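You operate a simulated robot arm through the tools that you are given. There is no shell and no other tool. Be economical: measure what you need, move in short steps, check, and stop when the job is done.

You run a simulated two-armed robot. Do the job below in one go: nothing can be reset, and whatever is moved stays where it is left.

JOB
Open the lasting bench door, fetch the thermometer and set it on the floor of the lasting cupboard and shut the door again. Then put the paint brush on the bay 42 of the mould rack. Then put the steel can on the top of the steel bench away on the low shelf of the drum rack. Then hold the steel pail on the top of the lift table steady with one hand and put the brass bush from the top of the lift table in it with the other. Then put the shim on the steel ledge under the taps away on the top of the steel bench. Then open the sliding plate, put the granule shaker on the top of the sliding plate, then shut the plate. The order counts. Set down upright: steel can, granule shaker.

It is judged by the outcome, as a careful person would: the job done as asked, and still so three seconds after it is handed in. It fails if anything else is knocked over, pushed out of place, dropped, spilled or broken.

ROBOT AND FRAMES
Two 6-joint arms with fingered hands on one trunk, on a base that drives. Base frame: it is fixed to the floor where the robot stands at the start and does not move with it; the origin is under the middle of the robot, x ahead of it, y to its left, z up. Lengths are in mm, angles in degrees, forces in N, time in s.
The left shoulder is at the start at [50, 170, 760], the right one opposite. With the tool pointing down near the work surface each hand reaches from about 460 to 760 mm from the robot's upright axis, wherever it stands, measured 20 degrees to its own side. Places, roughly: bay 42 of the mould rack [1600, -1400, 900]; brass bush (4x4x3 cm) [2300, -4900, 400]; floor of the lasting cupboard [1100, 0, 100]; granule shaker [-8750, -3500, 750]; lasting bench door [800, -100, 500]; low shelf of the drum rack [-8600, -3600, 400]; paint brush (2x2x15 cm) [1800, -3900, 900]; shim [-8500, -3750, 750]; sliding plate [-6400, -300, 900]; steel can (10x10x14 cm) [2100, -3700, 900]; steel pail (13x13x13 cm) [2500, -5000, 500]; thermometer [-2250, 1000, 750]; top of the sliding plate [-6400, -300, 900]; top of the steel bench [1800, -3100, 900]. Payload 3.5 kg a hand.
The tool frame of a hand sits at the grasp point between the pads (the TCP): z along the fingers, y along the line on which they close. The tips reach 26 mm beyond it. The gripper opens to 132 mm. The gripper's body begins 73 mm behind the TCP. The gripper is a hand of 3 fingers: y runs from the thumb to the fingers, the wrist lies at [0, 0, -234] in the tool frame.
Orientation is that of the tool frame in the base frame, as [roll, pitch, yaw] about the fixed x, y, z axes, in that order (R = Rz(yaw) Ry(pitch) Rx(roll)). With the fingers straight down and closing along the base's y, the tool's x points along the base's -x, its y along +y and its z along -z.

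CONTROLS
- The arms move only by the tool play_rows. It takes "left_increments", "right_increments" or both (then of equal length, played together; a hand with none holds still); each is a list of rows, each a list of 2 entries, a list of its own where there are three numbers: the shift along the tool's x, y, z in units of 150 mm (1.0 is 150 mm), then the turn, a rotation vector about the tool's x, y, z in units of 120 degrees (1.0 is 120 degrees). In form: [[[dx, dy, dz], [rx, ry, rz]], ...]. A call has 1 to 12 rows; each row is the pose to reach, as a shift and turn from the pose commanded when the call began, along the tool's axes at that moment. A call with a number of a shift or a turn outside -1 to 1 is refused whole. Each row takes 0.2 s and may step no farther than 50 mm and 8.6 degrees from the row before; otherwise, the whole call is refused. A pose out of reach is approached as far as the arm can. The call stops where the force on the tool passes 40 N (or 10 N more than at its start, if that is more) or the arm is blocked; 0.2 s more then pass. In this call time passes only in rows, and 0.2 s behind the last. It gives the time, the measured TCP pose, the force on the tool (base axes), the opening and the grip force at its end, in the units of the frame above (readings bear some noise), with the torque about the TCP (base axes, N m) and any sound that the robot's microphone picked up, and new pictures: "views" is both (left out), scene, wrist or none (wrist: the cameras of the hands that moved).
- Cameras (640 x 400 px; columns grow to the right, rows downward): "scene" is now at [29.5, -17.4, 1355]; the picture's right is [-0.39, -0.92, 0.00], its down [-0.71, 0.30, -0.63] and it looks along [0.58, -0.25, -0.77] (base axes); focal length 274 px, centre (320, 200). "left" rides on the left gripper at [-61, 3, -92] in its tool frame; the picture's right is [-0.05, -1.00, 0.00], its down [0.83, -0.04, -0.56] and it looks along [0.55, -0.03, 0.83] (tool axes); focal length 230 px, centre (320, 200). "right" rides on the right gripper at [62, 3, -92] in its tool frame; the picture's right is [-0.05, 1.00, 0.00], its down [-0.83, -0.04, -0.56] and it looks along [-0.55, -0.03, 0.83] (tool axes); focal length 230 px, centre (320, 200). There is no depth. A picture from a camera that has moved, and an enlarged one, comes with that camera's place and axes in the base frame and with its lens. The place of the scene camera against the robot may be out by one fixed shift of up to 25 mm in any direction.
- raise_lower(by): slides the trunk up (or, below 0, down) by that many mm; the arms and the scene camera ride with it, the base frame stays. It gives what a move gives, with no picture.
- drive_base(legs): drives the robot by 1 to 6 legs, each [ahead, left, turn to the left] in mm, mm and degrees, along the robot's own axes; the way and the turn of a leg run together, so that a leg with both is an arc; at most 1500 mm and 180 degrees a leg. The arms and the cameras ride along, it lands a little off, and it stops where it bumps. It gives what a move gives, and a new picture of the scene camera.
- move_fingers(finger1, finger2, thumb_bend, hand): sets how far each is bent, from 0 (flat) to 1 (curled in); at 0.3 the hand is open as for a grip, at 0.7 the pads meet at the TCP. One left out holds its place. A second passes; each finger stops where it meets its share of the squeeze, and holds until it gets a number again. It is the only way to open and close the hand. It gives what a move gives, with no picture; readings hold the bend of each and the force on the fingers (four entries, about 0 where the hand has none), thumb and palm.
- head_to(pan, tilt): turns the head with the scene camera to pan (to the left, within 86 degrees either way) and tilt (down, from -29 to 69), counted from straight ahead of the robot. It gives what a move gives, and a new picture of the scene camera.
- zoom(camera, box): a new picture of the part [left, top, right, bottom] of that camera's present view, enlarged. No time passes.
- close_job(): hands the job in; it is judged then, once.

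Go step by step. Nothing tells you exact positions but the pictures and the camera data: compare them with the known pose of the tool, close in by small moves and look again before you grip or let go. The budget is 483 turns and 360 pictures, counting those below and the enlarged ones. Unless the task says otherwise, let go and move clear before handing in, and close with one line.

The tools are called after "Call:" as name(argument=value, ...) on one line, values as JSON. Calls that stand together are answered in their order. play_rows: Moves the arms, as the interface text tells. Its arguments: {"type":"object","properties":{"left_increments":{"type":"array","items":{"type":"array"}},"right_increments":{"type":"array","items":{"type":"array"}},"views":{"type":"string","enum":["both","scene","wrist","none"]}},"required":[]} The other tools are called the same way: raise_lower (by) slides the trunk up or down; move_fingers (finger1, finger2, thumb_bend, hand) moves the fingers one by one; drive_base (legs) drives the base; head_to (pan, tilt) turns the head that bears the scene camera; zoom (camera, box) takes an enlarged picture of a part of a camera's view; close_job () hands the job in.

At the start:

```text
t: 0.0
left_eef_pos: [664.9, 75.0, 793.3]
left_ee_rot: [-180.0, 0.1, -179.9]
left_wrist_force: [0.1, 0.5, 0.5]
left_moment: [0.0, -0.03, 0.0]
left_finger_gap: 131.7
left_grasp_force: 0.0
left_shape: jaw
left_bend: [0.3, 0.3, 0.3]
left_finger forces: [0.1, 0.0, 0.0, 0.0, 0.1, 0.0]
right_eef_pos: [516.4, -427.0, 780.6]
right_ee_rot: [180.0, 0.0, -180.0]
right_wrist_force: [0.5, 0.2, -0.4]
right_moment: [-0.02, -0.02, 0.01]
right_finger_gap: 132.1
right_grasp_force: 0.0
right_shape: jaw
right_bend: [0.3, 0.3, 0.3]
right_finger forces: [0.0, 0.0, 0.1, 0.0, 0.0, 0.1]
trunk travel left (down, up): [-375.0, 335.0]
robot x, y, heading: [1.7, -0.3, -0.0]
head pan, tilt: [-23.2, 50.7]
```

scene: 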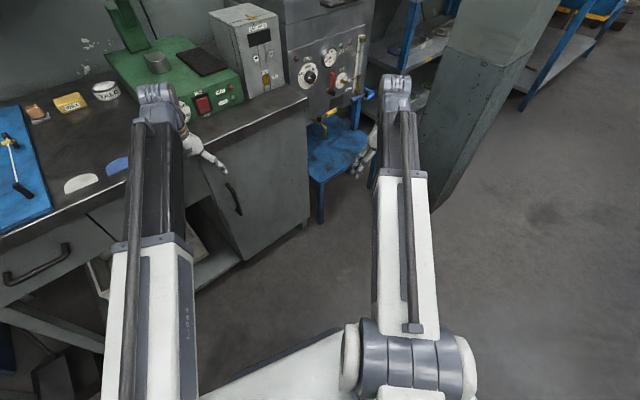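
right: 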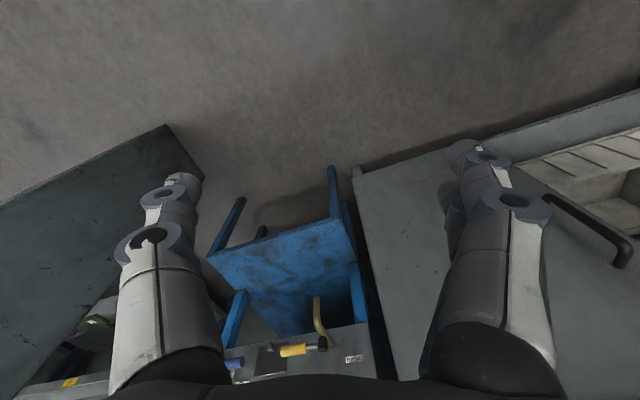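
left: 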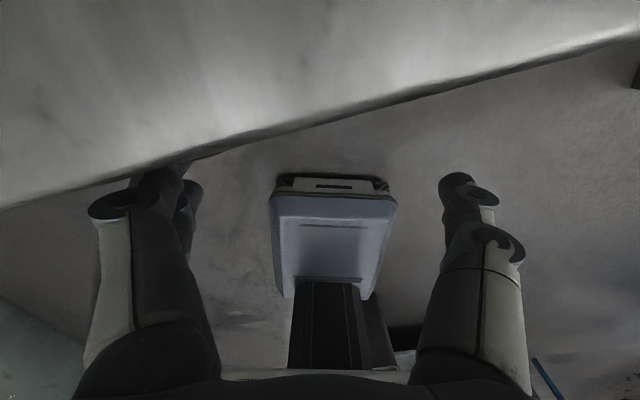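

I see the lasting bench ahead, slightly turned, with a vertical handle on its door. I'll look at it more closely first.

Call:
zoom(camera="scene", box=[160, 80, 400, 300])

Call:
head_to(pan=10, tilt=45)

```text
1.82 times, centred on (280, 190) of scene
camera zoom: at [29.5, -17.4, 1355.0], right [-0.39, -0.92, 0.0], down [-0.71, 0.3, -0.63], along [0.58, -0.25, -0.77], focal length 499 px, centre (393, 218)
```

zoom: 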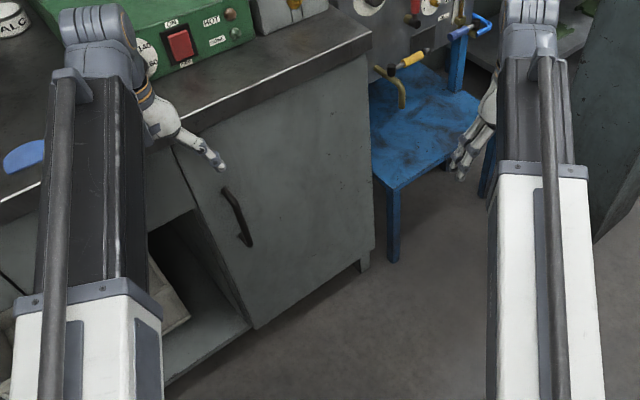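

```text
t: 1.0
left_eef_pos: [665.8, 74.6, 793.8]
left_ee_rot: [179.9, 0.0, -179.9]
left_wrist_force: [-0.3, -0.1, -0.1]
left_moment: [0.01, 0.01, 0.01]
left_finger_gap: 131.8
left_grasp_force: 0.0
left_shape: jaw
left_bend: [0.3, 0.3, 0.3]
left_finger forces: [0.1, 0.1, 0.1, 0.0, 0.0, 0.0]
right_eef_pos: [516.6, -426.1, 781.9]
right_ee_rot: [179.9, 0.0, -180.0]
right_wrist_force: [-0.8, 0.5, 0.4]
right_moment: [-0.01, -0.02, 0.01]
right_finger_gap: 131.9
right_grasp_force: 0.1
right_shape: jaw
right_bend: [0.3, 0.3, 0.3]
right_finger forces: [0.1, 0.0, 0.0, 0.0, 0.0, 0.0]
trunk travel left (down, up): [-375.0, 335.0]
robot x, y, heading: [1.7, 0.5, 0.0]
head pan, tilt: [10.0, 45.0]
camera scene: at [39.4, 26.7, 1362.8], right [0.17, -0.98, 0.0], down [-0.7, -0.12, -0.71], along [0.7, 0.12, -0.71], focal length 274 px, centre (320, 200)
```

scene: 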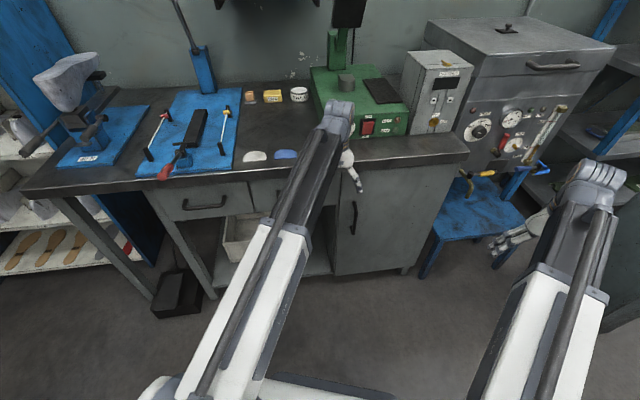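

The bench top is near z 840 and its front is turned about 17.6° from me; the door handle is vertical near (705, 18), z 520–690. I'll back off and square up to the bench.

Call:
drive_base(legs=[[-170, 0, 0], [0, 0, 17.6]])

Call:
head_to(pan=-20, tilt=40)

```text
t: 3.5
left_eef_pos: [440.5, 275.4, 794.1]
left_ee_rot: [180.0, 0.1, -162.1]
left_wrist_force: [-0.4, -0.2, -0.2]
left_moment: [0.01, 0.0, 0.03]
left_finger_gap: 132.0
left_grasp_force: 0.1
left_shape: jaw
left_bend: [0.3, 0.3, 0.3]
left_finger forces: [0.0, 0.0, 0.1, 0.1, 0.0, 0.0]
right_eef_pos: [454.2, -247.9, 781.3]
right_ee_rot: [179.9, 0.0, -162.2]
right_wrist_force: [-0.6, -0.5, -0.3]
right_moment: [-0.02, 0.03, -0.05]
right_finger_gap: 131.8
right_grasp_force: 0.0
right_shape: jaw
right_bend: [0.3, 0.3, 0.3]
right_finger forces: [0.1, 0.0, 0.0, 0.0, 0.0, 0.0]
trunk travel left (down, up): [-375.0, 335.0]
robot x, y, heading: [-171.7, -1.4, 17.7]
head pan, tilt: [10.0, 45.0]
camera scene: at [-136.1, 38.5, 1362.8], right [0.47, -0.88, 0.0], down [-0.63, -0.33, -0.71], along [0.63, 0.33, -0.71], focal length 274 px, centre (320, 200)
```

scene: 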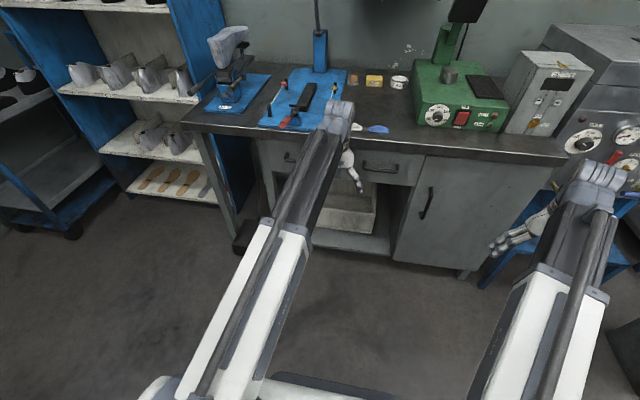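

```text
t: 4.4
left_eef_pos: [439.6, 274.6, 792.6]
left_ee_rot: [180.0, 0.1, -162.1]
left_wrist_force: [0.5, 0.8, 0.1]
left_moment: [0.04, 0.01, 0.03]
left_finger_gap: 132.0
left_grasp_force: 0.1
left_shape: jaw
left_bend: [0.3, 0.3, 0.3]
left_finger forces: [0.0, 0.0, 0.0, 0.0, 0.0, 0.0]
right_eef_pos: [452.9, -247.5, 781.8]
right_ee_rot: [180.0, 0.0, -162.3]
right_wrist_force: [-0.8, -0.5, 0.4]
right_moment: [-0.01, -0.03, -0.05]
right_finger_gap: 131.8
right_grasp_force: 0.0
right_shape: jaw
right_bend: [0.3, 0.3, 0.3]
right_finger forces: [0.0, 0.0, 0.1, 0.0, 0.0, 0.0]
trunk travel left (down, up): [-375.0, 335.0]
robot x, y, heading: [-165.6, 0.5, 17.7]
head pan, tilt: [-20.0, 40.0]
camera scene: at [-123.1, -2.6, 1370.1], right [-0.04, -1.0, 0.0], down [-0.64, 0.02, -0.77], along [0.77, -0.03, -0.64], focal length 274 px, centre (320, 200)
```

scene: 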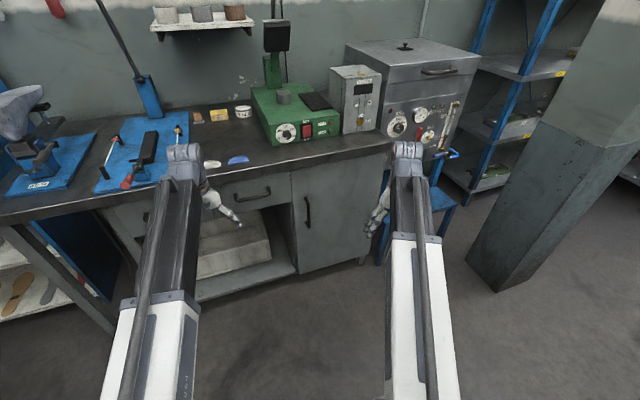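

The handle is confirmed near (708, 16), z 530–695, which is about (840, -251) in the robot frame. I'll point the right hand forward and bring it in front of the handle.

Call:
play_rows(right_increments=[[[-0.081, 0.082, 0.09], [0, -0.0682, 0]], [[-0.162, 0.164, 0.18], [0, -0.1364, 0]], [[-0.243, 0.246, 0.27], [0, -0.2046, 0]], [[-0.324, 0.328, 0.36], [0, -0.2728, 0]], [[-0.405, 0.41, 0.45], [0, -0.341, 0]], [[-0.486, 0.492, 0.54], [0, -0.4092, 0]], [[-0.567, 0.574, 0.63], [0, -0.4774, 0]], [[-0.648, 0.656, 0.72], [0, -0.5456, 0]], [[-0.729, 0.738, 0.81], [0, -0.6138, 0]], [[-0.81, 0.82, 0.9], [0, -0.682, 0]], [[-0.89, 0.9, 0.99], [0, -0.75, 0]]])

```text
t: 6.8
left_eef_pos: [441.2, 274.4, 794.4]
left_ee_rot: [-180.0, 0.1, -161.9]
left_wrist_force: [-0.1, -0.5, -0.6]
left_moment: [0.04, 0.0, 0.01]
left_finger_gap: 131.8
left_grasp_force: 0.0
left_shape: jaw
left_bend: [0.3, 0.3, 0.3]
left_finger forces: [0.0, 0.1, 0.0, 0.1, 0.0, 0.0]
right_eef_pos: [548.8, -100.2, 701.2]
right_ee_rot: [178.6, 71.1, -164.0]
right_wrist_force: [0.6, -0.6, 0.5]
right_moment: [-0.02, 0.02, -0.02]
right_finger_gap: 131.8
right_grasp_force: 0.1
right_shape: jaw
right_bend: [0.3, 0.3, 0.3]
right_finger forces: [0.1, 0.0, 0.0, 0.0, 0.1, 0.0]
right hand out of reach, approached as far as the arm can: row 6, 7, 8, 9, 10, 11
trunk travel left (down, up): [-375.0, 335.0]
robot x, y, heading: [-169.5, 3.8, 18.0]
head pan, tilt: [-20.0, 40.0]
camera scene: at [-123.1, -2.7, 1370.1], right [-0.04, -1.0, 0.0], down [-0.64, 0.02, -0.77], along [0.77, -0.03, -0.64], focal length 274 px, centre (320, 200)
camera right: at [446.7, -128.5, 673.4], right [-0.28, 0.96, 0.06], down [-0.23, -0.13, 0.97], along [0.93, 0.26, 0.26], focal length 230 px, centre (320, 200)
```

scene: 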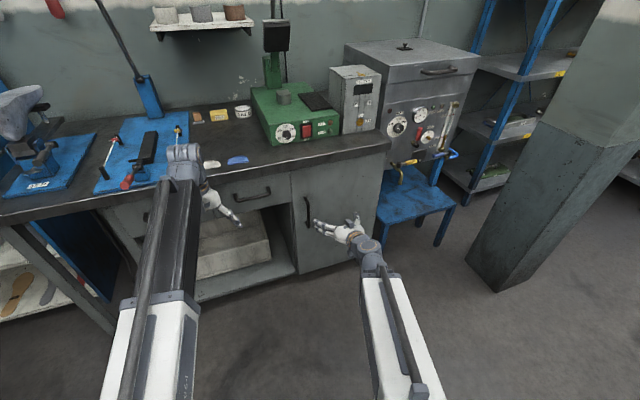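
right: 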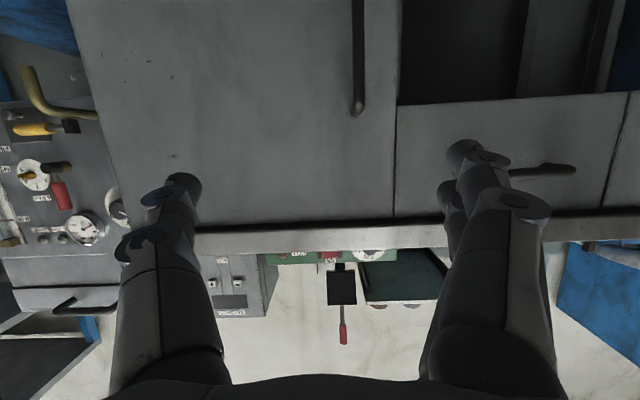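

The arm is limited near here, so I'll lower the trunk and look again with the wrist camera.

Call:
raise_lower(by=-120)

Call:
play_rows(right_increments=[[[0, 0, 0.02], [0, -0.03, 0]]], views="wrist")

```text
t: 8.3
left_eef_pos: [440.4, 275.9, 672.6]
left_ee_rot: [-180.0, 0.1, -162.1]
left_wrist_force: [-0.3, -0.4, 0.8]
left_moment: [0.03, 0.01, 0.0]
left_finger_gap: 131.6
left_grasp_force: 0.2
left_shape: jaw
left_bend: [0.3, 0.3, 0.3]
left_finger forces: [0.1, 0.0, 0.1, 0.0, 0.0, 0.0]
right_eef_pos: [550.0, -99.9, 581.8]
right_ee_rot: [178.5, 71.1, -164.0]
right_wrist_force: [0.8, 0.3, -0.2]
right_moment: [-0.01, 0.01, -0.01]
right_finger_gap: 132.1
right_grasp_force: 0.1
right_shape: jaw
right_bend: [0.3, 0.3, 0.3]
right_finger forces: [0.0, 0.1, 0.0, 0.1, 0.0, 0.0]
trunk travel left (down, up): [-255.0, 455.0]
robot x, y, heading: [-171.2, -1.1, 17.5]
head pan, tilt: [-20.0, 40.0]
```

```text
t: 8.7
left_eef_pos: [440.6, 276.4, 673.3]
left_ee_rot: [-180.0, 0.1, -161.9]
left_wrist_force: [0.2, 0.4, 0.1]
left_moment: [0.0, 0.01, -0.02]
left_finger_gap: 131.7
left_grasp_force: 0.0
left_shape: jaw
left_bend: [0.3, 0.3, 0.3]
left_finger forces: [0.0, 0.0, 0.0, 0.0, 0.0, 0.1]
right_eef_pos: [549.9, -100.9, 580.8]
right_ee_rot: [178.7, 71.1, -164.0]
right_wrist_force: [0.1, 0.3, 0.4]
right_moment: [-0.03, 0.04, -0.02]
right_finger_gap: 131.9
right_grasp_force: 0.1
right_shape: jaw
right_bend: [0.3, 0.3, 0.3]
right_finger forces: [0.0, 0.0, 0.0, 0.1, 0.1, 0.1]
right hand out of reach, approached as far as the arm can: row 1
trunk travel left (down, up): [-255.0, 455.0]
robot x, y, heading: [-169.1, -2.5, 17.8]
head pan, tilt: [-20.0, 40.0]
camera right: at [446.7, -128.6, 553.5], right [-0.28, 0.96, 0.06], down [-0.23, -0.12, 0.97], along [0.93, 0.26, 0.26], focal length 230 px, centre (320, 200)
```

right: 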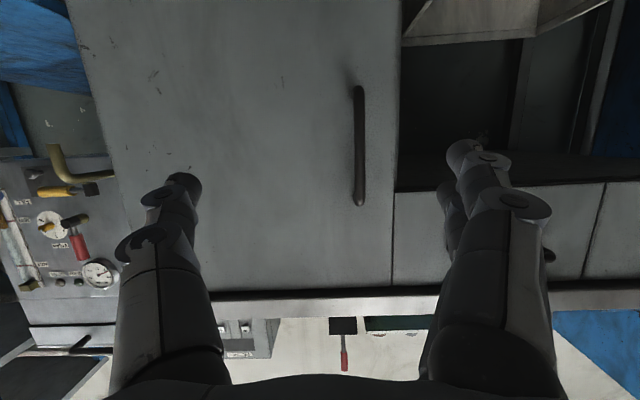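

The handle is at (717, 1), z 495–643 from two wrist views. I'll move ahead and left toward it, then check.

Call:
play_rows(right_increments=[[[0, 0.15, 0.15], [0, 0, 0]], [[0, 0.3, 0.4], [0, 0, 0]], [[0, 0.3, 0.6], [0, 0, 0]]], views="wrist")

```text
t: 9.5
left_eef_pos: [441.3, 275.3, 671.7]
left_ee_rot: [-180.0, 0.1, -162.0]
left_wrist_force: [-0.8, 0.2, 1.0]
left_moment: [-0.01, 0.01, 0.03]
left_finger_gap: 132.2
left_grasp_force: 0.1
left_shape: jaw
left_bend: [0.3, 0.3, 0.3]
left_finger forces: [0.0, 0.0, 0.0, 0.0, 0.0, 0.0]
right_eef_pos: [619.3, -29.4, 554.3]
right_ee_rot: [178.6, 71.1, -163.9]
right_wrist_force: [-0.3, 0.9, 0.5]
right_moment: [0.03, -0.01, -0.01]
right_finger_gap: 131.8
right_grasp_force: 0.0
right_shape: jaw
right_bend: [0.3, 0.3, 0.3]
right_finger forces: [0.1, 0.0, 0.0, 0.1, 0.0, 0.1]
trunk travel left (down, up): [-255.0, 455.0]
robot x, y, heading: [-171.7, 0.7, 18.1]
head pan, tilt: [-20.0, 40.0]
camera right: at [516.5, -58.9, 525.8], right [-0.28, 0.96, 0.06], down [-0.23, -0.12, 0.97], along [0.93, 0.26, 0.26], focal length 230 px, centre (320, 200)
```

right: 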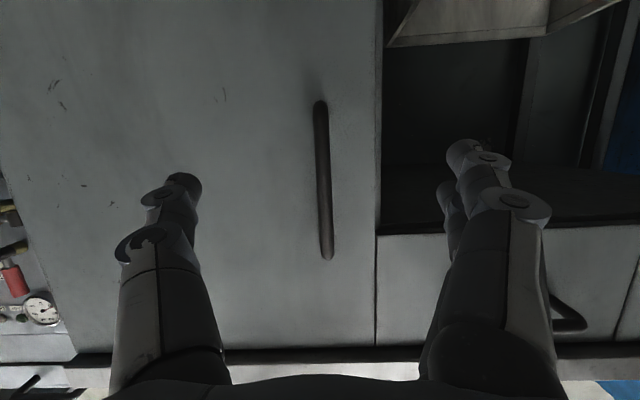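

The handle is now centred between the fingers. I'll level the hand and close in on it.

Call:
play_rows(right_increments=[[[-0.09, 0, 0.15], [0, -0.055, 0]], [[-0.18, 0, 0.3], [0, -0.11, 0]], [[-0.257, 0, 0.44], [0, -0.155, 0]]], views="wrist")

```text
t: 10.3
left_eef_pos: [441.0, 276.2, 673.1]
left_ee_rot: [-179.9, 0.1, -162.1]
left_wrist_force: [0.7, -0.1, -0.8]
left_moment: [-0.02, -0.02, -0.04]
left_finger_gap: 131.9
left_grasp_force: 0.1
left_shape: jaw
left_bend: [0.3, 0.3, 0.3]
left_finger forces: [0.2, 0.0, 0.0, 0.0, 0.1, 0.0]
right_eef_pos: [677.7, -6.3, 630.0]
right_ee_rot: [175.9, 78.7, -167.7]
right_wrist_force: [-0.7, 0.7, -0.9]
right_moment: [0.0, -0.01, -0.01]
right_finger_gap: 131.8
right_grasp_force: 0.1
right_shape: jaw
right_bend: [0.3, 0.3, 0.3]
right_finger forces: [0.0, 0.1, 0.0, 0.0, 0.0, 0.1]
right hand out of reach, approached as far as the arm can: row 1, 2, 3
trunk travel left (down, up): [-255.0, 455.0]
robot x, y, heading: [-165.6, -0.8, 17.9]
head pan, tilt: [-20.0, 40.0]
camera right: at [578.3, -30.9, 587.4], right [-0.27, 0.96, 0.06], down [-0.35, -0.16, 0.92], along [0.9, 0.23, 0.38], focal length 230 px, centre (320, 200)
```

right: 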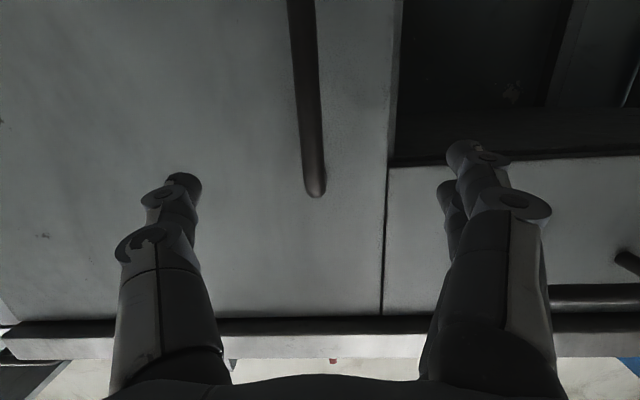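

I'll lower the trunk so the hand comes to the middle of the handle, then check.

Call:
raise_lower(by=-58)

Call:
play_rows(right_increments=[[[0, -0.02, 0.1], [0, 0, 0]]], views="wrist")

```text
t: 11.3
left_eef_pos: [441.1, 275.3, 615.1]
left_ee_rot: [-179.9, 0.1, -162.0]
left_wrist_force: [0.1, 0.8, -0.7]
left_moment: [0.04, 0.0, 0.01]
left_finger_gap: 132.1
left_grasp_force: 0.1
left_shape: jaw
left_bend: [0.3, 0.3, 0.3]
left_finger forces: [0.0, 0.0, 0.0, 0.1, 0.0, 0.0]
right_eef_pos: [677.1, -6.2, 570.9]
right_ee_rot: [175.7, 78.7, -167.8]
right_wrist_force: [-0.2, 1.5, -0.2]
right_moment: [0.0, 0.01, 0.03]
right_finger_gap: 131.8
right_grasp_force: 0.1
right_shape: jaw
right_bend: [0.3, 0.3, 0.3]
right_finger forces: [0.1, 0.0, 0.1, 0.1, 0.0, 0.0]
trunk travel left (down, up): [-197.0, 513.0]
robot x, y, heading: [-169.7, 1.8, 17.8]
head pan, tilt: [-20.0, 40.0]
```

```text
t: 11.7
left_eef_pos: [441.0, 276.8, 615.4]
left_ee_rot: [-180.0, 0.1, -162.0]
left_wrist_force: [0.2, -0.2, 0.2]
left_moment: [0.01, 0.0, -0.02]
left_finger_gap: 131.9
left_grasp_force: 0.1
left_shape: jaw
left_bend: [0.3, 0.3, 0.3]
left_finger forces: [0.0, 0.1, 0.0, 0.0, 0.0, 0.0]
right_eef_pos: [693.3, -5.6, 568.2]
right_ee_rot: [175.7, 78.7, -167.9]
right_wrist_force: [-0.5, 0.0, 0.3]
right_moment: [-0.01, 0.01, -0.01]
right_finger_gap: 132.0
right_grasp_force: 0.0
right_shape: jaw
right_bend: [0.3, 0.3, 0.3]
right_finger forces: [0.0, 0.1, 0.0, 0.0, 0.0, 0.0]
trunk travel left (down, up): [-197.0, 513.0]
robot x, y, heading: [-169.8, -0.8, 17.8]
head pan, tilt: [-20.0, 40.0]
camera right: at [593.2, -29.5, 526.1], right [-0.27, 0.96, 0.07], down [-0.35, -0.16, 0.92], along [0.9, 0.23, 0.38], focal length 230 px, centre (320, 200)
```

right: 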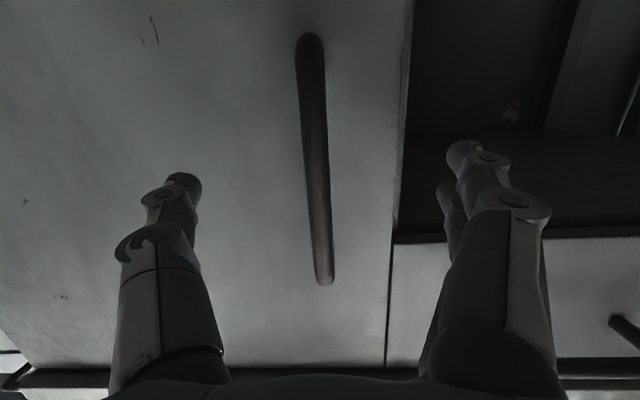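

The bar is right at the grasp line. A little further forward, then close.

Call:
play_rows(right_increments=[[[0, -0.01, 0.09], [0, 0, 0]]], views="none")

Call:
move_fingers(hand="right", finger1=0.7, finger2=0.7, thumb_bend=0.7)

Call:
zoom(camera="right", box=[0, 0, 640, 400])

```text
t: 12.1
left_eef_pos: [440.8, 276.1, 614.8]
left_ee_rot: [180.0, 0.1, -161.9]
left_wrist_force: [-0.1, -0.8, -0.8]
left_moment: [-0.06, 0.0, 0.01]
left_finger_gap: 131.9
left_grasp_force: 0.1
left_shape: jaw
left_bend: [0.3, 0.3, 0.3]
left_finger forces: [0.0, 0.0, 0.0, 0.0, 0.0, 0.0]
right_eef_pos: [706.2, -2.2, 567.0]
right_ee_rot: [175.9, 78.6, -167.9]
right_wrist_force: [0.2, 0.3, 0.5]
right_moment: [0.03, -0.01, -0.02]
right_finger_gap: 131.9
right_grasp_force: 0.0
right_shape: jaw
right_bend: [0.3, 0.3, 0.3]
right_finger forces: [0.1, 0.0, 0.1, 0.0, 0.0, 0.0]
trunk travel left (down, up): [-197.0, 513.0]
robot x, y, heading: [-169.3, 1.5, 17.6]
head pan, tilt: [-20.0, 40.0]
```

```text
t: 13.1
left_eef_pos: [440.2, 275.8, 616.2]
left_ee_rot: [-180.0, 0.1, -162.0]
left_wrist_force: [0.2, 0.2, -0.1]
left_moment: [0.01, -0.01, -0.02]
left_finger_gap: 132.1
left_grasp_force: 0.0
left_shape: jaw
left_bend: [0.3, 0.3, 0.3]
left_finger forces: [0.0, 0.1, 0.0, 0.1, 0.1, 0.1]
right_eef_pos: [705.1, -2.9, 566.4]
right_ee_rot: [175.8, 78.8, -167.9]
right_wrist_force: [0.3, -0.2, 0.4]
right_moment: [0.05, 0.0, 0.03]
right_finger_gap: 10.0
right_grasp_force: 1.1
right_shape: fingers
right_bend: [0.68, 0.7, 0.69]
right_finger forces: [1.2, 0.2, 0.0, 0.1, 1.7, 0.1]
trunk travel left (down, up): [-197.0, 513.0]
robot x, y, heading: [-168.0, -3.0, 17.9]
head pan, tilt: [-20.0, 40.0]
```

```text
1.00 times, centred on (320, 200) of right (not enlarged: the box is as wide or as high as the picture)
camera zoom: at [606.4, -27.2, 524.0], right [-0.27, 0.96, 0.07], down [-0.35, -0.16, 0.92], along [0.9, 0.23, 0.38], focal length 230 px, centre (320, 200)
```

zoom: 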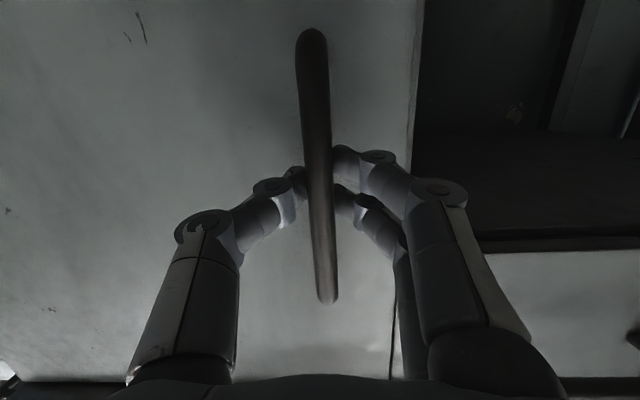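

The bar is in the hand. I'll squeeze a little more and pull along the door's arc (hinge about 385 mm to the right).

Call:
move_fingers(hand="right", finger1=0.8, finger2=0.8, thumb_bend=0.8)

Call:
play_rows(right_increments=[[[0.061, -0.051, -0.304], [-0.0572, 0, -0.0114]], [[0.12, -0.141, -0.599], [-0.1143, 0, -0.0229]], [[0.176, -0.267, -0.882], [-0.1715, 0, -0.0343]]])

```text
t: 14.1
left_eef_pos: [442.0, 274.5, 614.6]
left_ee_rot: [180.0, 0.1, -162.0]
left_wrist_force: [0.5, -0.3, 0.0]
left_moment: [-0.03, 0.0, 0.01]
left_finger_gap: 132.0
left_grasp_force: 0.0
left_shape: jaw
left_bend: [0.3, 0.3, 0.3]
left_finger forces: [0.0, 0.0, 0.0, 0.1, 0.0, 0.0]
right_eef_pos: [706.7, -2.0, 566.9]
right_ee_rot: [175.8, 78.8, -167.8]
right_wrist_force: [1.5, 0.0, 0.4]
right_moment: [0.02, 0.0, 0.03]
right_finger_gap: 0.0
right_grasp_force: 0.1
right_shape: fingers
right_bend: [0.78, 0.78, 0.75]
right_finger forces: [0.0, 0.1, 0.0, 0.1, 0.1, 0.0]
trunk travel left (down, up): [-197.0, 513.0]
robot x, y, heading: [-166.3, 1.1, 17.8]
head pan, tilt: [-20.0, 40.0]
```

```text
t: 14.9
left_eef_pos: [442.4, 275.4, 613.9]
left_ee_rot: [180.0, 0.1, -161.9]
left_wrist_force: [0.4, 0.6, -0.1]
left_moment: [-0.01, 0.0, -0.01]
left_finger_gap: 131.7
left_grasp_force: 0.0
left_shape: jaw
left_bend: [0.3, 0.3, 0.3]
left_finger forces: [0.0, 0.1, 0.1, 0.1, 0.0, 0.1]
right_eef_pos: [594.5, -71.0, 607.9]
right_ee_rot: [171.3, 76.4, -151.9]
right_wrist_force: [9.2, -8.3, -11.4]
right_moment: [0.17, 0.08, 0.16]
right_finger_gap: 0.0
right_grasp_force: 14.8
right_shape: fingers
right_bend: [0.78, 0.78, 0.75]
right_finger forces: [0.1, 0.1, 0.1, 0.0, 29.5, 0.0]
right hand out of reach, approached as far as the arm can: row 1, 2, 3
trunk travel left (down, up): [-197.0, 513.0]
robot x, y, heading: [-167.2, 0.2, 17.9]
head pan, tilt: [-20.0, 40.0]
camera scene: at [-121.5, -3.1, 1191.8], right [-0.04, -1.0, 0.0], down [-0.64, 0.02, -0.77], along [0.76, -0.03, -0.64], focal length 274 px, centre (320, 200)
camera right: at [509.5, -128.8, 569.1], right [-0.58, 0.81, 0.09], down [-0.23, -0.27, 0.93], along [0.78, 0.53, 0.34], focal length 230 px, centre (320, 200)
```

scene: 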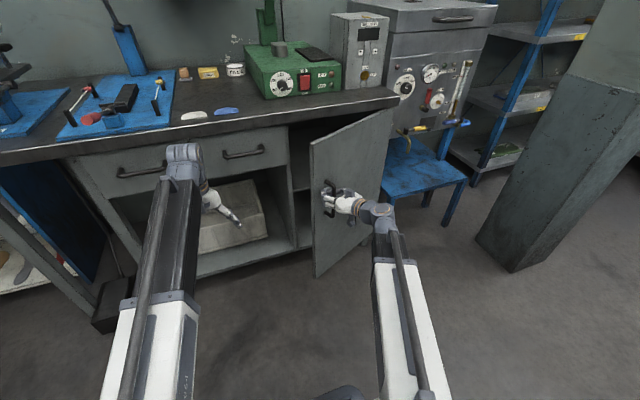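
right: 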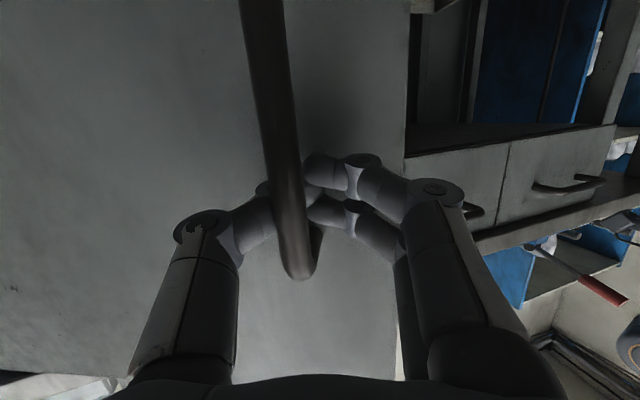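

The door is about 20–25° open. The arm is near its limit, so I'll pull further by driving the base along the arc.

Call:
drive_base(legs=[[-78, -52, 0], [-67, -76, 0]])

```text
t: 16.6
left_eef_pos: [360.2, 146.6, 613.9]
left_ee_rot: [179.9, 0.0, -161.9]
left_wrist_force: [-0.1, 0.8, 0.9]
left_moment: [0.02, 0.01, -0.03]
left_finger_gap: 131.8
left_grasp_force: 0.0
left_shape: jaw
left_bend: [0.3, 0.3, 0.3]
left_finger forces: [0.1, 0.1, 0.0, 0.0, 0.0, 0.0]
right_eef_pos: [516.8, -201.8, 607.5]
right_ee_rot: [171.6, 76.5, -152.2]
right_wrist_force: [16.4, -5.6, -5.4]
right_moment: [0.22, 0.01, 0.37]
right_finger_gap: 1.5
right_grasp_force: 8.5
right_shape: fingers
right_bend: [0.8, 0.8, 0.7]
right_finger forces: [0.1, 0.5, 0.0, 0.1, 17.5, 0.0]
trunk travel left (down, up): [-197.0, 513.0]
robot x, y, heading: [-249.1, -130.5, 17.8]
head pan, tilt: [-20.0, 40.0]
stopped in leg 2: the force on the tool passed its limit at 43 N (the readings are from after the stop); the commanded pose is now the measured one
camera scene: at [-203.0, -131.8, 1192.1], right [-0.04, -1.0, 0.0], down [-0.64, 0.02, -0.77], along [0.76, -0.03, -0.64], focal length 274 px, centre (320, 200)
```

scene: 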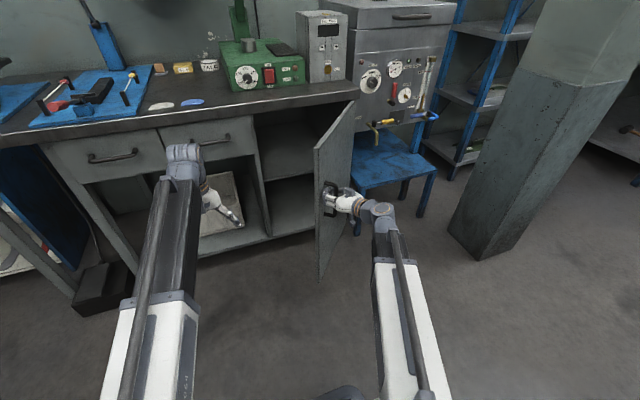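

The door is about 45° open. I'll release the handle, back off, go round its free edge and push it wider from the inside.

Call:
move_fingers(hand="right", finger1=0.2, finger2=0.2, thumb_bend=0.2)

Call:
drive_base(legs=[[-160, -15, 0], [0, 190, 0]])

```text
t: 17.6
left_eef_pos: [360.8, 146.6, 614.9]
left_ee_rot: [179.9, 0.0, -161.9]
left_wrist_force: [-0.8, -0.1, -0.5]
left_moment: [0.02, 0.01, 0.01]
left_finger_gap: 131.8
left_grasp_force: 0.1
left_shape: jaw
left_bend: [0.3, 0.3, 0.3]
left_finger forces: [0.1, 0.0, 0.0, 0.0, 0.0, 0.0]
right_eef_pos: [516.5, -201.8, 610.4]
right_ee_rot: [171.7, 76.6, -151.9]
right_wrist_force: [0.5, -0.3, 0.3]
right_moment: [-0.01, 0.05, 0.02]
right_finger_gap: 154.9
right_grasp_force: 0.0
right_shape: fingers
right_bend: [0.2, 0.2, 0.2]
right_finger forces: [0.0, 0.0, 0.0, 0.0, 0.0, 0.0]
trunk travel left (down, up): [-197.0, 513.0]
robot x, y, heading: [-251.3, -129.9, 17.8]
head pan, tilt: [-20.0, 40.0]
```

```text
t: 18.7
left_eef_pos: [338.3, 139.8, 616.3]
left_ee_rot: [-179.9, 0.1, -161.9]
left_wrist_force: [0.1, -0.8, 0.3]
left_moment: [0.03, -0.02, -0.01]
left_finger_gap: 132.0
left_grasp_force: 0.0
left_shape: jaw
left_bend: [0.3, 0.3, 0.3]
left_finger forces: [0.0, 0.0, 0.1, 0.0, 0.0, 0.1]
right_eef_pos: [496.0, -206.0, 609.1]
right_ee_rot: [171.5, 76.6, -151.8]
right_wrist_force: [0.1, 0.7, 0.2]
right_moment: [-0.02, -0.03, 0.01]
right_finger_gap: 154.9
right_grasp_force: 0.1
right_shape: fingers
right_bend: [0.2, 0.2, 0.2]
right_finger forces: [0.0, 0.0, 0.0, 0.1, 0.1, 0.0]
trunk travel left (down, up): [-197.0, 513.0]
robot x, y, heading: [-269.1, -139.5, 18.1]
head pan, tilt: [-20.0, 40.0]
stopped in leg 1: the robot was blocked; the commanded pose is now the measured one
camera scene: at [-225.4, -140.0, 1192.1], right [-0.04, -1.0, 0.0], down [-0.64, 0.02, -0.77], along [0.77, -0.03, -0.64], focal length 274 px, centre (320, 200)
```

scene: 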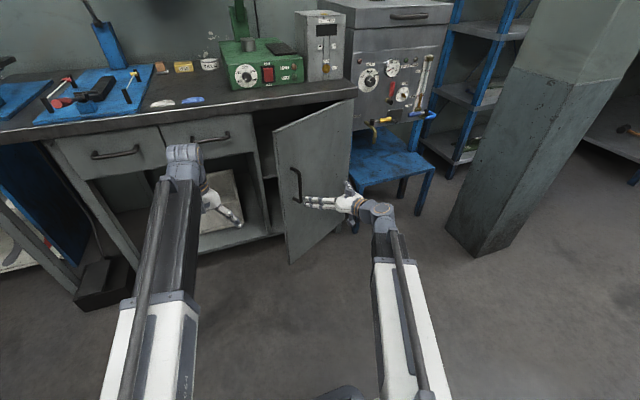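

The hand is free but something behind blocks the base. I'll look around.

Call:
head_to(pan=86, tilt=35)

Call:
head_to(pan=-86, tilt=35)

```text
t: 20.5
left_eef_pos: [338.2, 139.3, 615.9]
left_ee_rot: [-179.9, 0.2, -161.9]
left_wrist_force: [1.5, 0.2, -0.1]
left_moment: [0.01, -0.03, -0.01]
left_finger_gap: 131.7
left_grasp_force: 0.2
left_shape: jaw
left_bend: [0.3, 0.3, 0.3]
left_finger forces: [0.1, 0.0, 0.0, 0.1, 0.0, 0.0]
right_eef_pos: [494.8, -206.6, 609.6]
right_ee_rot: [171.7, 76.6, -151.8]
right_wrist_force: [0.1, 0.1, -0.1]
right_moment: [0.02, 0.0, -0.01]
right_finger_gap: 154.9
right_grasp_force: 0.0
right_shape: fingers
right_bend: [0.2, 0.2, 0.2]
right_finger forces: [0.1, 0.0, 0.0, 0.0, 0.0, 0.0]
trunk travel left (down, up): [-197.0, 513.0]
robot x, y, heading: [-272.8, -138.2, 17.9]
head pan, tilt: [85.9, 35.0]
camera scene: at [-331.5, -51.5, 1199.7], right [0.97, 0.24, 0.0], down [0.14, -0.56, -0.82], along [-0.2, 0.8, -0.57], focal length 274 px, centre (320, 200)
```

scene: 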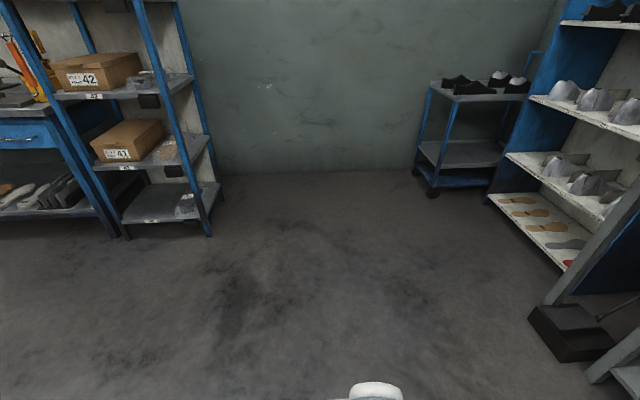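

```text
t: 23.1
left_eef_pos: [336.6, 138.4, 615.2]
left_ee_rot: [180.0, 0.1, -161.9]
left_wrist_force: [-0.6, 0.3, 0.3]
left_moment: [-0.01, 0.01, 0.04]
left_finger_gap: 131.7
left_grasp_force: 0.0
left_shape: jaw
left_bend: [0.3, 0.3, 0.3]
left_finger forces: [0.1, 0.0, 0.0, 0.0, 0.0, 0.0]
right_eef_pos: [494.2, -207.3, 609.0]
right_ee_rot: [171.7, 76.5, -151.8]
right_wrist_force: [0.0, 0.6, 0.0]
right_moment: [0.01, -0.03, 0.0]
right_finger_gap: 154.9
right_grasp_force: 0.1
right_shape: fingers
right_bend: [0.2, 0.2, 0.2]
right_finger forces: [0.1, 0.0, 0.1, 0.1, 0.1, 0.0]
trunk travel left (down, up): [-197.0, 513.0]
robot x, y, heading: [-273.2, -134.7, 17.8]
head pan, tilt: [-85.9, 35.0]
camera scene: at [-277.3, -218.6, 1199.7], right [-0.93, -0.38, 0.0], down [-0.22, 0.53, -0.82], along [0.31, -0.76, -0.57], focal length 274 px, centre (320, 200)
```

scene: 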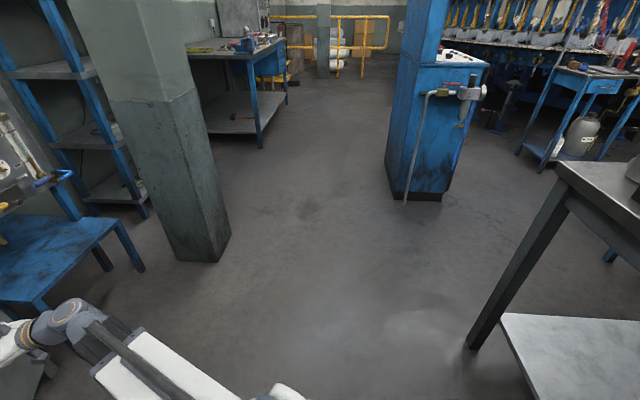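

I'll look at the door again to see whether it is drifting.

Call:
head_to(pan=-20, tilt=40)

```text
t: 24.5
left_eef_pos: [336.8, 140.0, 615.9]
left_ee_rot: [179.9, 0.1, -161.9]
left_wrist_force: [0.3, -0.1, 0.4]
left_moment: [0.0, 0.01, 0.0]
left_finger_gap: 131.9
left_grasp_force: 0.0
left_shape: jaw
left_bend: [0.3, 0.3, 0.3]
left_finger forces: [0.0, 0.0, 0.0, 0.0, 0.1, 0.1]
right_eef_pos: [494.0, -207.5, 610.4]
right_ee_rot: [171.7, 76.6, -151.7]
right_wrist_force: [0.6, -1.1, 0.2]
right_moment: [0.02, 0.0, 0.0]
right_finger_gap: 154.9
right_grasp_force: 0.1
right_shape: fingers
right_bend: [0.2, 0.2, 0.2]
right_finger forces: [0.1, 0.0, 0.1, 0.1, 0.0, 0.0]
trunk travel left (down, up): [-197.0, 513.0]
robot x, y, heading: [-272.6, -138.9, 18.1]
head pan, tilt: [-20.0, 40.0]
camera scene: at [-225.4, -140.1, 1192.1], right [-0.04, -1.0, 0.0], down [-0.64, 0.02, -0.77], along [0.77, -0.03, -0.64], focal length 274 px, centre (320, 200)
```

scene: 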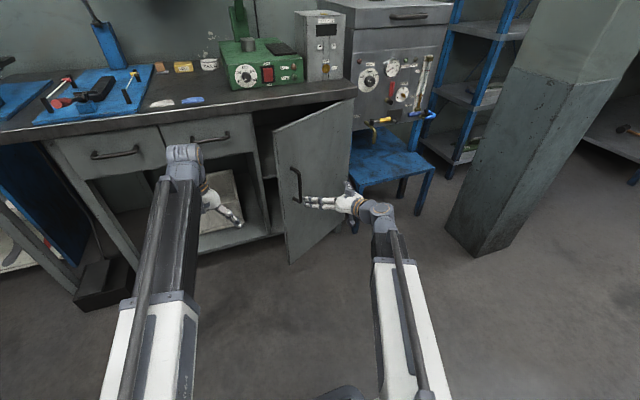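

The door is stable at about 22°; releasing kicked it back. I'll withdraw the right hand to a downward pose, then use the left hand, pointing down, as a hook behind the door's free edge.

Call:
play_rows(right_increments=[[[0.02, 0, -0.1], [0, 0.064, 0]], [[0.04, 0, -0.2], [0, 0.128, 0]], [[0.06, 0, -0.3], [0, 0.192, 0]], [[0.08, 0, -0.4], [0, 0.256, 0]], [[0.1, 0, -0.5], [0, 0.32, 0]], [[0.12, 0, -0.6], [0, 0.384, 0]], [[0.14, 0, -0.7], [0, 0.448, 0]], [[0.16, 0, -0.8], [0, 0.512, 0]], [[0.18, 0, -0.9], [0, 0.576, 0]], [[0.2, 0, -0.97], [0, 0.638, 0]]], views="none")

Call:
move_fingers(hand="left", finger1=0.7, finger2=0.7, thumb_bend=0.7)

```text
t: 26.7
left_eef_pos: [338.7, 139.3, 614.5]
left_ee_rot: [179.9, 0.1, -161.8]
left_wrist_force: [0.1, -1.4, 0.5]
left_moment: [-0.05, 0.0, 0.04]
left_finger_gap: 131.7
left_grasp_force: 0.1
left_shape: jaw
left_bend: [0.3, 0.3, 0.3]
left_finger forces: [0.0, 0.1, 0.0, 0.0, 0.1, 0.0]
right_eef_pos: [373.7, -295.6, 613.1]
right_ee_rot: [178.1, 0.1, -143.8]
right_wrist_force: [0.9, 0.1, -0.3]
right_moment: [-0.02, -0.05, -0.01]
right_finger_gap: 155.0
right_grasp_force: 0.1
right_shape: fingers
right_bend: [0.2, 0.2, 0.2]
right_finger forces: [0.0, 0.0, 0.1, 0.1, 0.0, 0.0]
trunk travel left (down, up): [-197.0, 513.0]
robot x, y, heading: [-273.2, -136.0, 17.9]
head pan, tilt: [-20.0, 40.0]
```

```text
t: 27.7
left_eef_pos: [337.6, 140.2, 614.3]
left_ee_rot: [180.0, 0.0, -161.9]
left_wrist_force: [0.3, -0.1, 0.3]
left_moment: [0.02, -0.02, 0.01]
left_finger_gap: 6.3
left_grasp_force: 0.0
left_shape: fingers
left_bend: [0.7, 0.7, 0.7]
left_finger forces: [0.1, 0.0, 0.0, 0.0, 0.0, 0.0]
right_eef_pos: [374.2, -295.6, 614.2]
right_ee_rot: [178.1, 0.2, -143.6]
right_wrist_force: [-0.9, 0.2, -0.5]
right_moment: [-0.01, -0.01, -0.02]
right_finger_gap: 154.8
right_grasp_force: 0.0
right_shape: fingers
right_bend: [0.2, 0.2, 0.2]
right_finger forces: [0.1, 0.0, 0.0, 0.0, 0.1, 0.0]
trunk travel left (down, up): [-197.0, 513.0]
robot x, y, heading: [-272.4, -139.4, 18.0]
head pan, tilt: [-20.0, 40.0]
```

I'll drive ahead 200 and stretch the left hand, keeping left of the door's free edge.

Call:
drive_base(legs=[[200, 0, 0]])

Call:
play_rows(left_increments=[[[-0.22, 0, 0], [0, 0, 0]], [[-0.44, 0, 0], [0, 0, 0]]])

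```text
t: 29.3
left_eef_pos: [530.3, 198.9, 614.5]
left_ee_rot: [-180.0, 0.0, -162.2]
left_wrist_force: [0.4, -0.2, 0.4]
left_moment: [0.02, -0.02, -0.01]
left_finger_gap: 6.3
left_grasp_force: 0.1
left_shape: fingers
left_bend: [0.7, 0.7, 0.7]
left_finger forces: [0.0, 0.0, 0.0, 0.0, 0.0, 0.0]
right_eef_pos: [565.1, -235.2, 614.0]
right_ee_rot: [178.1, 0.1, -143.9]
right_wrist_force: [0.6, 0.6, 0.8]
right_moment: [0.02, 0.02, -0.02]
right_finger_gap: 154.9
right_grasp_force: 0.1
right_shape: fingers
right_bend: [0.2, 0.2, 0.2]
right_finger forces: [0.1, 0.0, 0.1, 0.0, 0.1, 0.1]
trunk travel left (down, up): [-197.0, 513.0]
robot x, y, heading: [-83.5, -75.9, 17.9]
head pan, tilt: [-20.0, 40.0]
camera scene: at [-33.8, -78.6, 1192.1], right [-0.04, -1.0, 0.0], down [-0.64, 0.03, -0.77], along [0.77, -0.03, -0.64], focal length 274 px, centre (320, 200)
```

scene: 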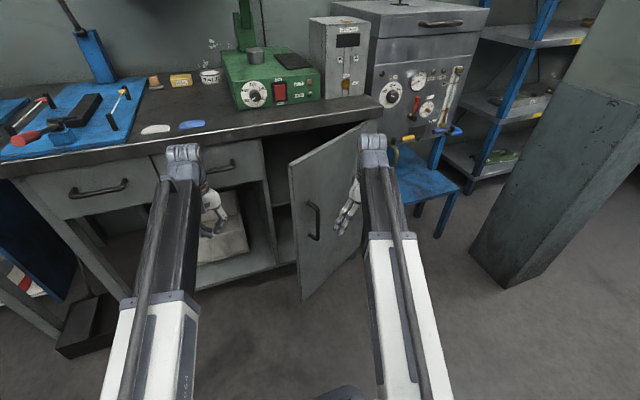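

```text
t: 29.7
left_eef_pos: [552.7, 204.6, 615.0]
left_ee_rot: [179.9, -1.0, -162.0]
left_wrist_force: [-5.5, -1.7, -2.7]
left_moment: [0.18, -0.32, 0.04]
left_finger_gap: 6.2
left_grasp_force: 0.0
left_shape: fingers
left_bend: [0.7, 0.7, 0.7]
left_finger forces: [0.1, 0.1, 0.1, 0.0, 0.1, 0.1]
left hand out of reach, approached as far as the arm can: row 2
right_eef_pos: [563.7, -236.5, 612.7]
right_ee_rot: [178.1, 0.1, -143.8]
right_wrist_force: [-0.8, 0.0, -0.1]
right_moment: [-0.01, 0.0, -0.01]
right_finger_gap: 155.0
right_grasp_force: 0.0
right_shape: fingers
right_bend: [0.2, 0.2, 0.2]
right_finger forces: [0.0, 0.0, 0.0, 0.0, 0.1, 0.1]
trunk travel left (down, up): [-197.0, 513.0]
robot x, y, heading: [-77.6, -76.4, 17.9]
head pan, tilt: [-20.0, 40.0]
stopped in row 2 (left hand): the force on the tool passed its limit at 97 N (the readings are from after the stop); the commanded pose is now the measured one
camera scene: at [-34.1, -78.7, 1192.0], right [-0.04, -1.0, 0.0], down [-0.64, 0.03, -0.77], along [0.77, -0.03, -0.64], focal length 274 px, centre (320, 200)
camera left: at [610.6, 226.4, 706.3], right [0.36, -0.93, 0.0], down [-0.77, -0.29, 0.57], along [-0.53, -0.2, -0.82], focal length 230 px, centre (320, 200)
```

scene: 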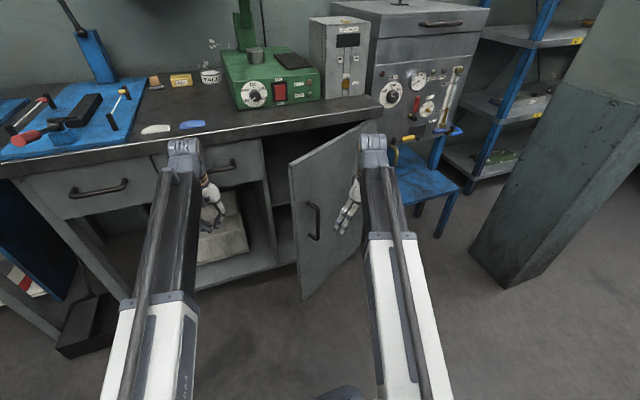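
left: 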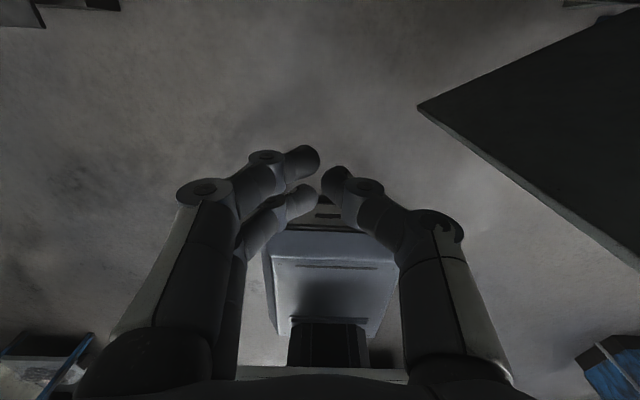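

The left wrist touched the bench edge. I'll back off slightly and raise the trunk so that the wrist clears the bench top and just the fingers reach behind the door.

Call:
play_rows(left_increments=[[[0.2, 0, 0], [0, 0, 0]]], views="none")

Call:
raise_lower(by=120)

Call:
play_rows(left_increments=[[[-0.25, 0, 0], [0, 0, 0]], [[-0.53, 0, 0], [0, 0, 0]]])

```text
t: 30.1
left_eef_pos: [524.9, 196.5, 615.7]
left_ee_rot: [179.9, -1.0, -162.1]
left_wrist_force: [0.6, 0.1, 0.2]
left_moment: [-0.01, -0.03, 0.01]
left_finger_gap: 6.1
left_grasp_force: 0.0
left_shape: fingers
left_bend: [0.7, 0.7, 0.7]
left_finger forces: [0.0, 0.0, 0.1, 0.0, 0.0, 0.0]
right_eef_pos: [565.7, -237.6, 612.8]
right_ee_rot: [178.1, 0.2, -143.9]
right_wrist_force: [0.3, -0.3, 0.8]
right_moment: [-0.02, -0.01, -0.01]
right_finger_gap: 155.0
right_grasp_force: 0.1
right_shape: fingers
right_bend: [0.2, 0.2, 0.2]
right_finger forces: [0.0, 0.1, 0.1, 0.0, 0.0, 0.1]
trunk travel left (down, up): [-197.0, 513.0]
robot x, y, heading: [-80.3, -75.7, 17.6]
head pan, tilt: [-20.0, 40.0]
```

```text
t: 31.6
left_eef_pos: [523.8, 197.3, 736.1]
left_ee_rot: [179.9, -1.0, -162.1]
left_wrist_force: [-0.1, 0.6, -0.1]
left_moment: [0.0, -0.03, -0.02]
left_finger_gap: 6.4
left_grasp_force: 0.1
left_shape: fingers
left_bend: [0.7, 0.7, 0.7]
left_finger forces: [0.1, 0.0, 0.0, 0.1, 0.0, 0.1]
right_eef_pos: [564.4, -236.7, 733.5]
right_ee_rot: [178.0, 0.2, -143.9]
right_wrist_force: [-0.6, 0.0, 0.1]
right_moment: [-0.04, 0.01, 0.02]
right_finger_gap: 154.6
right_grasp_force: 0.0
right_shape: fingers
right_bend: [0.2, 0.2, 0.2]
right_finger forces: [0.0, 0.0, 0.1, 0.0, 0.0, 0.1]
trunk travel left (down, up): [-317.0, 393.0]
robot x, y, heading: [-80.0, -76.2, 17.6]
head pan, tilt: [-20.0, 40.0]
```

```text
t: 32.2
left_eef_pos: [579.0, 214.1, 735.6]
left_ee_rot: [179.9, -1.5, -162.0]
left_wrist_force: [-5.5, -1.0, 3.0]
left_moment: [0.19, -0.72, 0.03]
left_finger_gap: 6.2
left_grasp_force: 0.0
left_shape: fingers
left_bend: [0.7, 0.7, 0.7]
left_finger forces: [0.0, 0.0, 0.0, 0.0, 0.0, 0.0]
left hand out of reach, approached as far as the arm can: row 2
right_eef_pos: [565.7, -235.7, 732.5]
right_ee_rot: [178.0, 0.3, -143.9]
right_wrist_force: [0.7, -0.6, 0.3]
right_moment: [-0.03, -0.03, 0.0]
right_finger_gap: 155.1
right_grasp_force: 0.1
right_shape: fingers
right_bend: [0.2, 0.2, 0.2]
right_finger forces: [0.0, 0.1, 0.0, 0.0, 0.0, 0.0]
trunk travel left (down, up): [-317.0, 393.0]
robot x, y, heading: [-80.2, -76.7, 17.7]
head pan, tilt: [-20.0, 40.0]
stopped in row 2 (left hand): the force on the tool passed its limit at 78 N (the readings are from after the stop); the commanded pose is now the measured one
camera scene: at [-34.7, -78.9, 1312.2], right [-0.04, -1.0, 0.0], down [-0.64, 0.03, -0.77], along [0.77, -0.03, -0.64], focal length 274 px, centre (320, 200)
camera left: at [637.8, 235.4, 826.6], right [0.36, -0.93, 0.0], down [-0.76, -0.29, 0.58], along [-0.54, -0.2, -0.82], focal length 230 px, centre (320, 200)
```

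scene: 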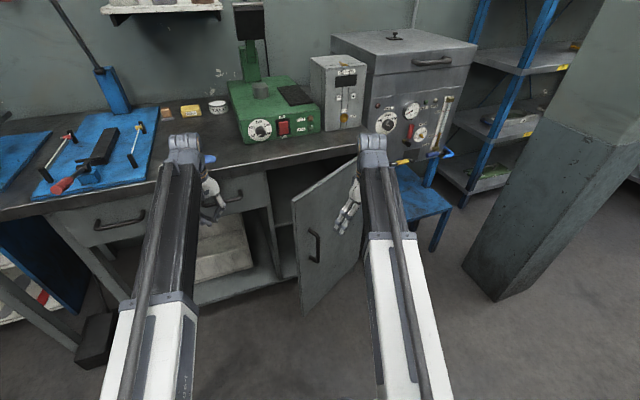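
left: 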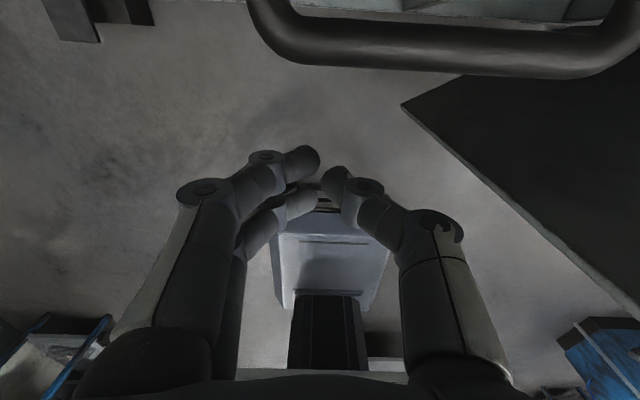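

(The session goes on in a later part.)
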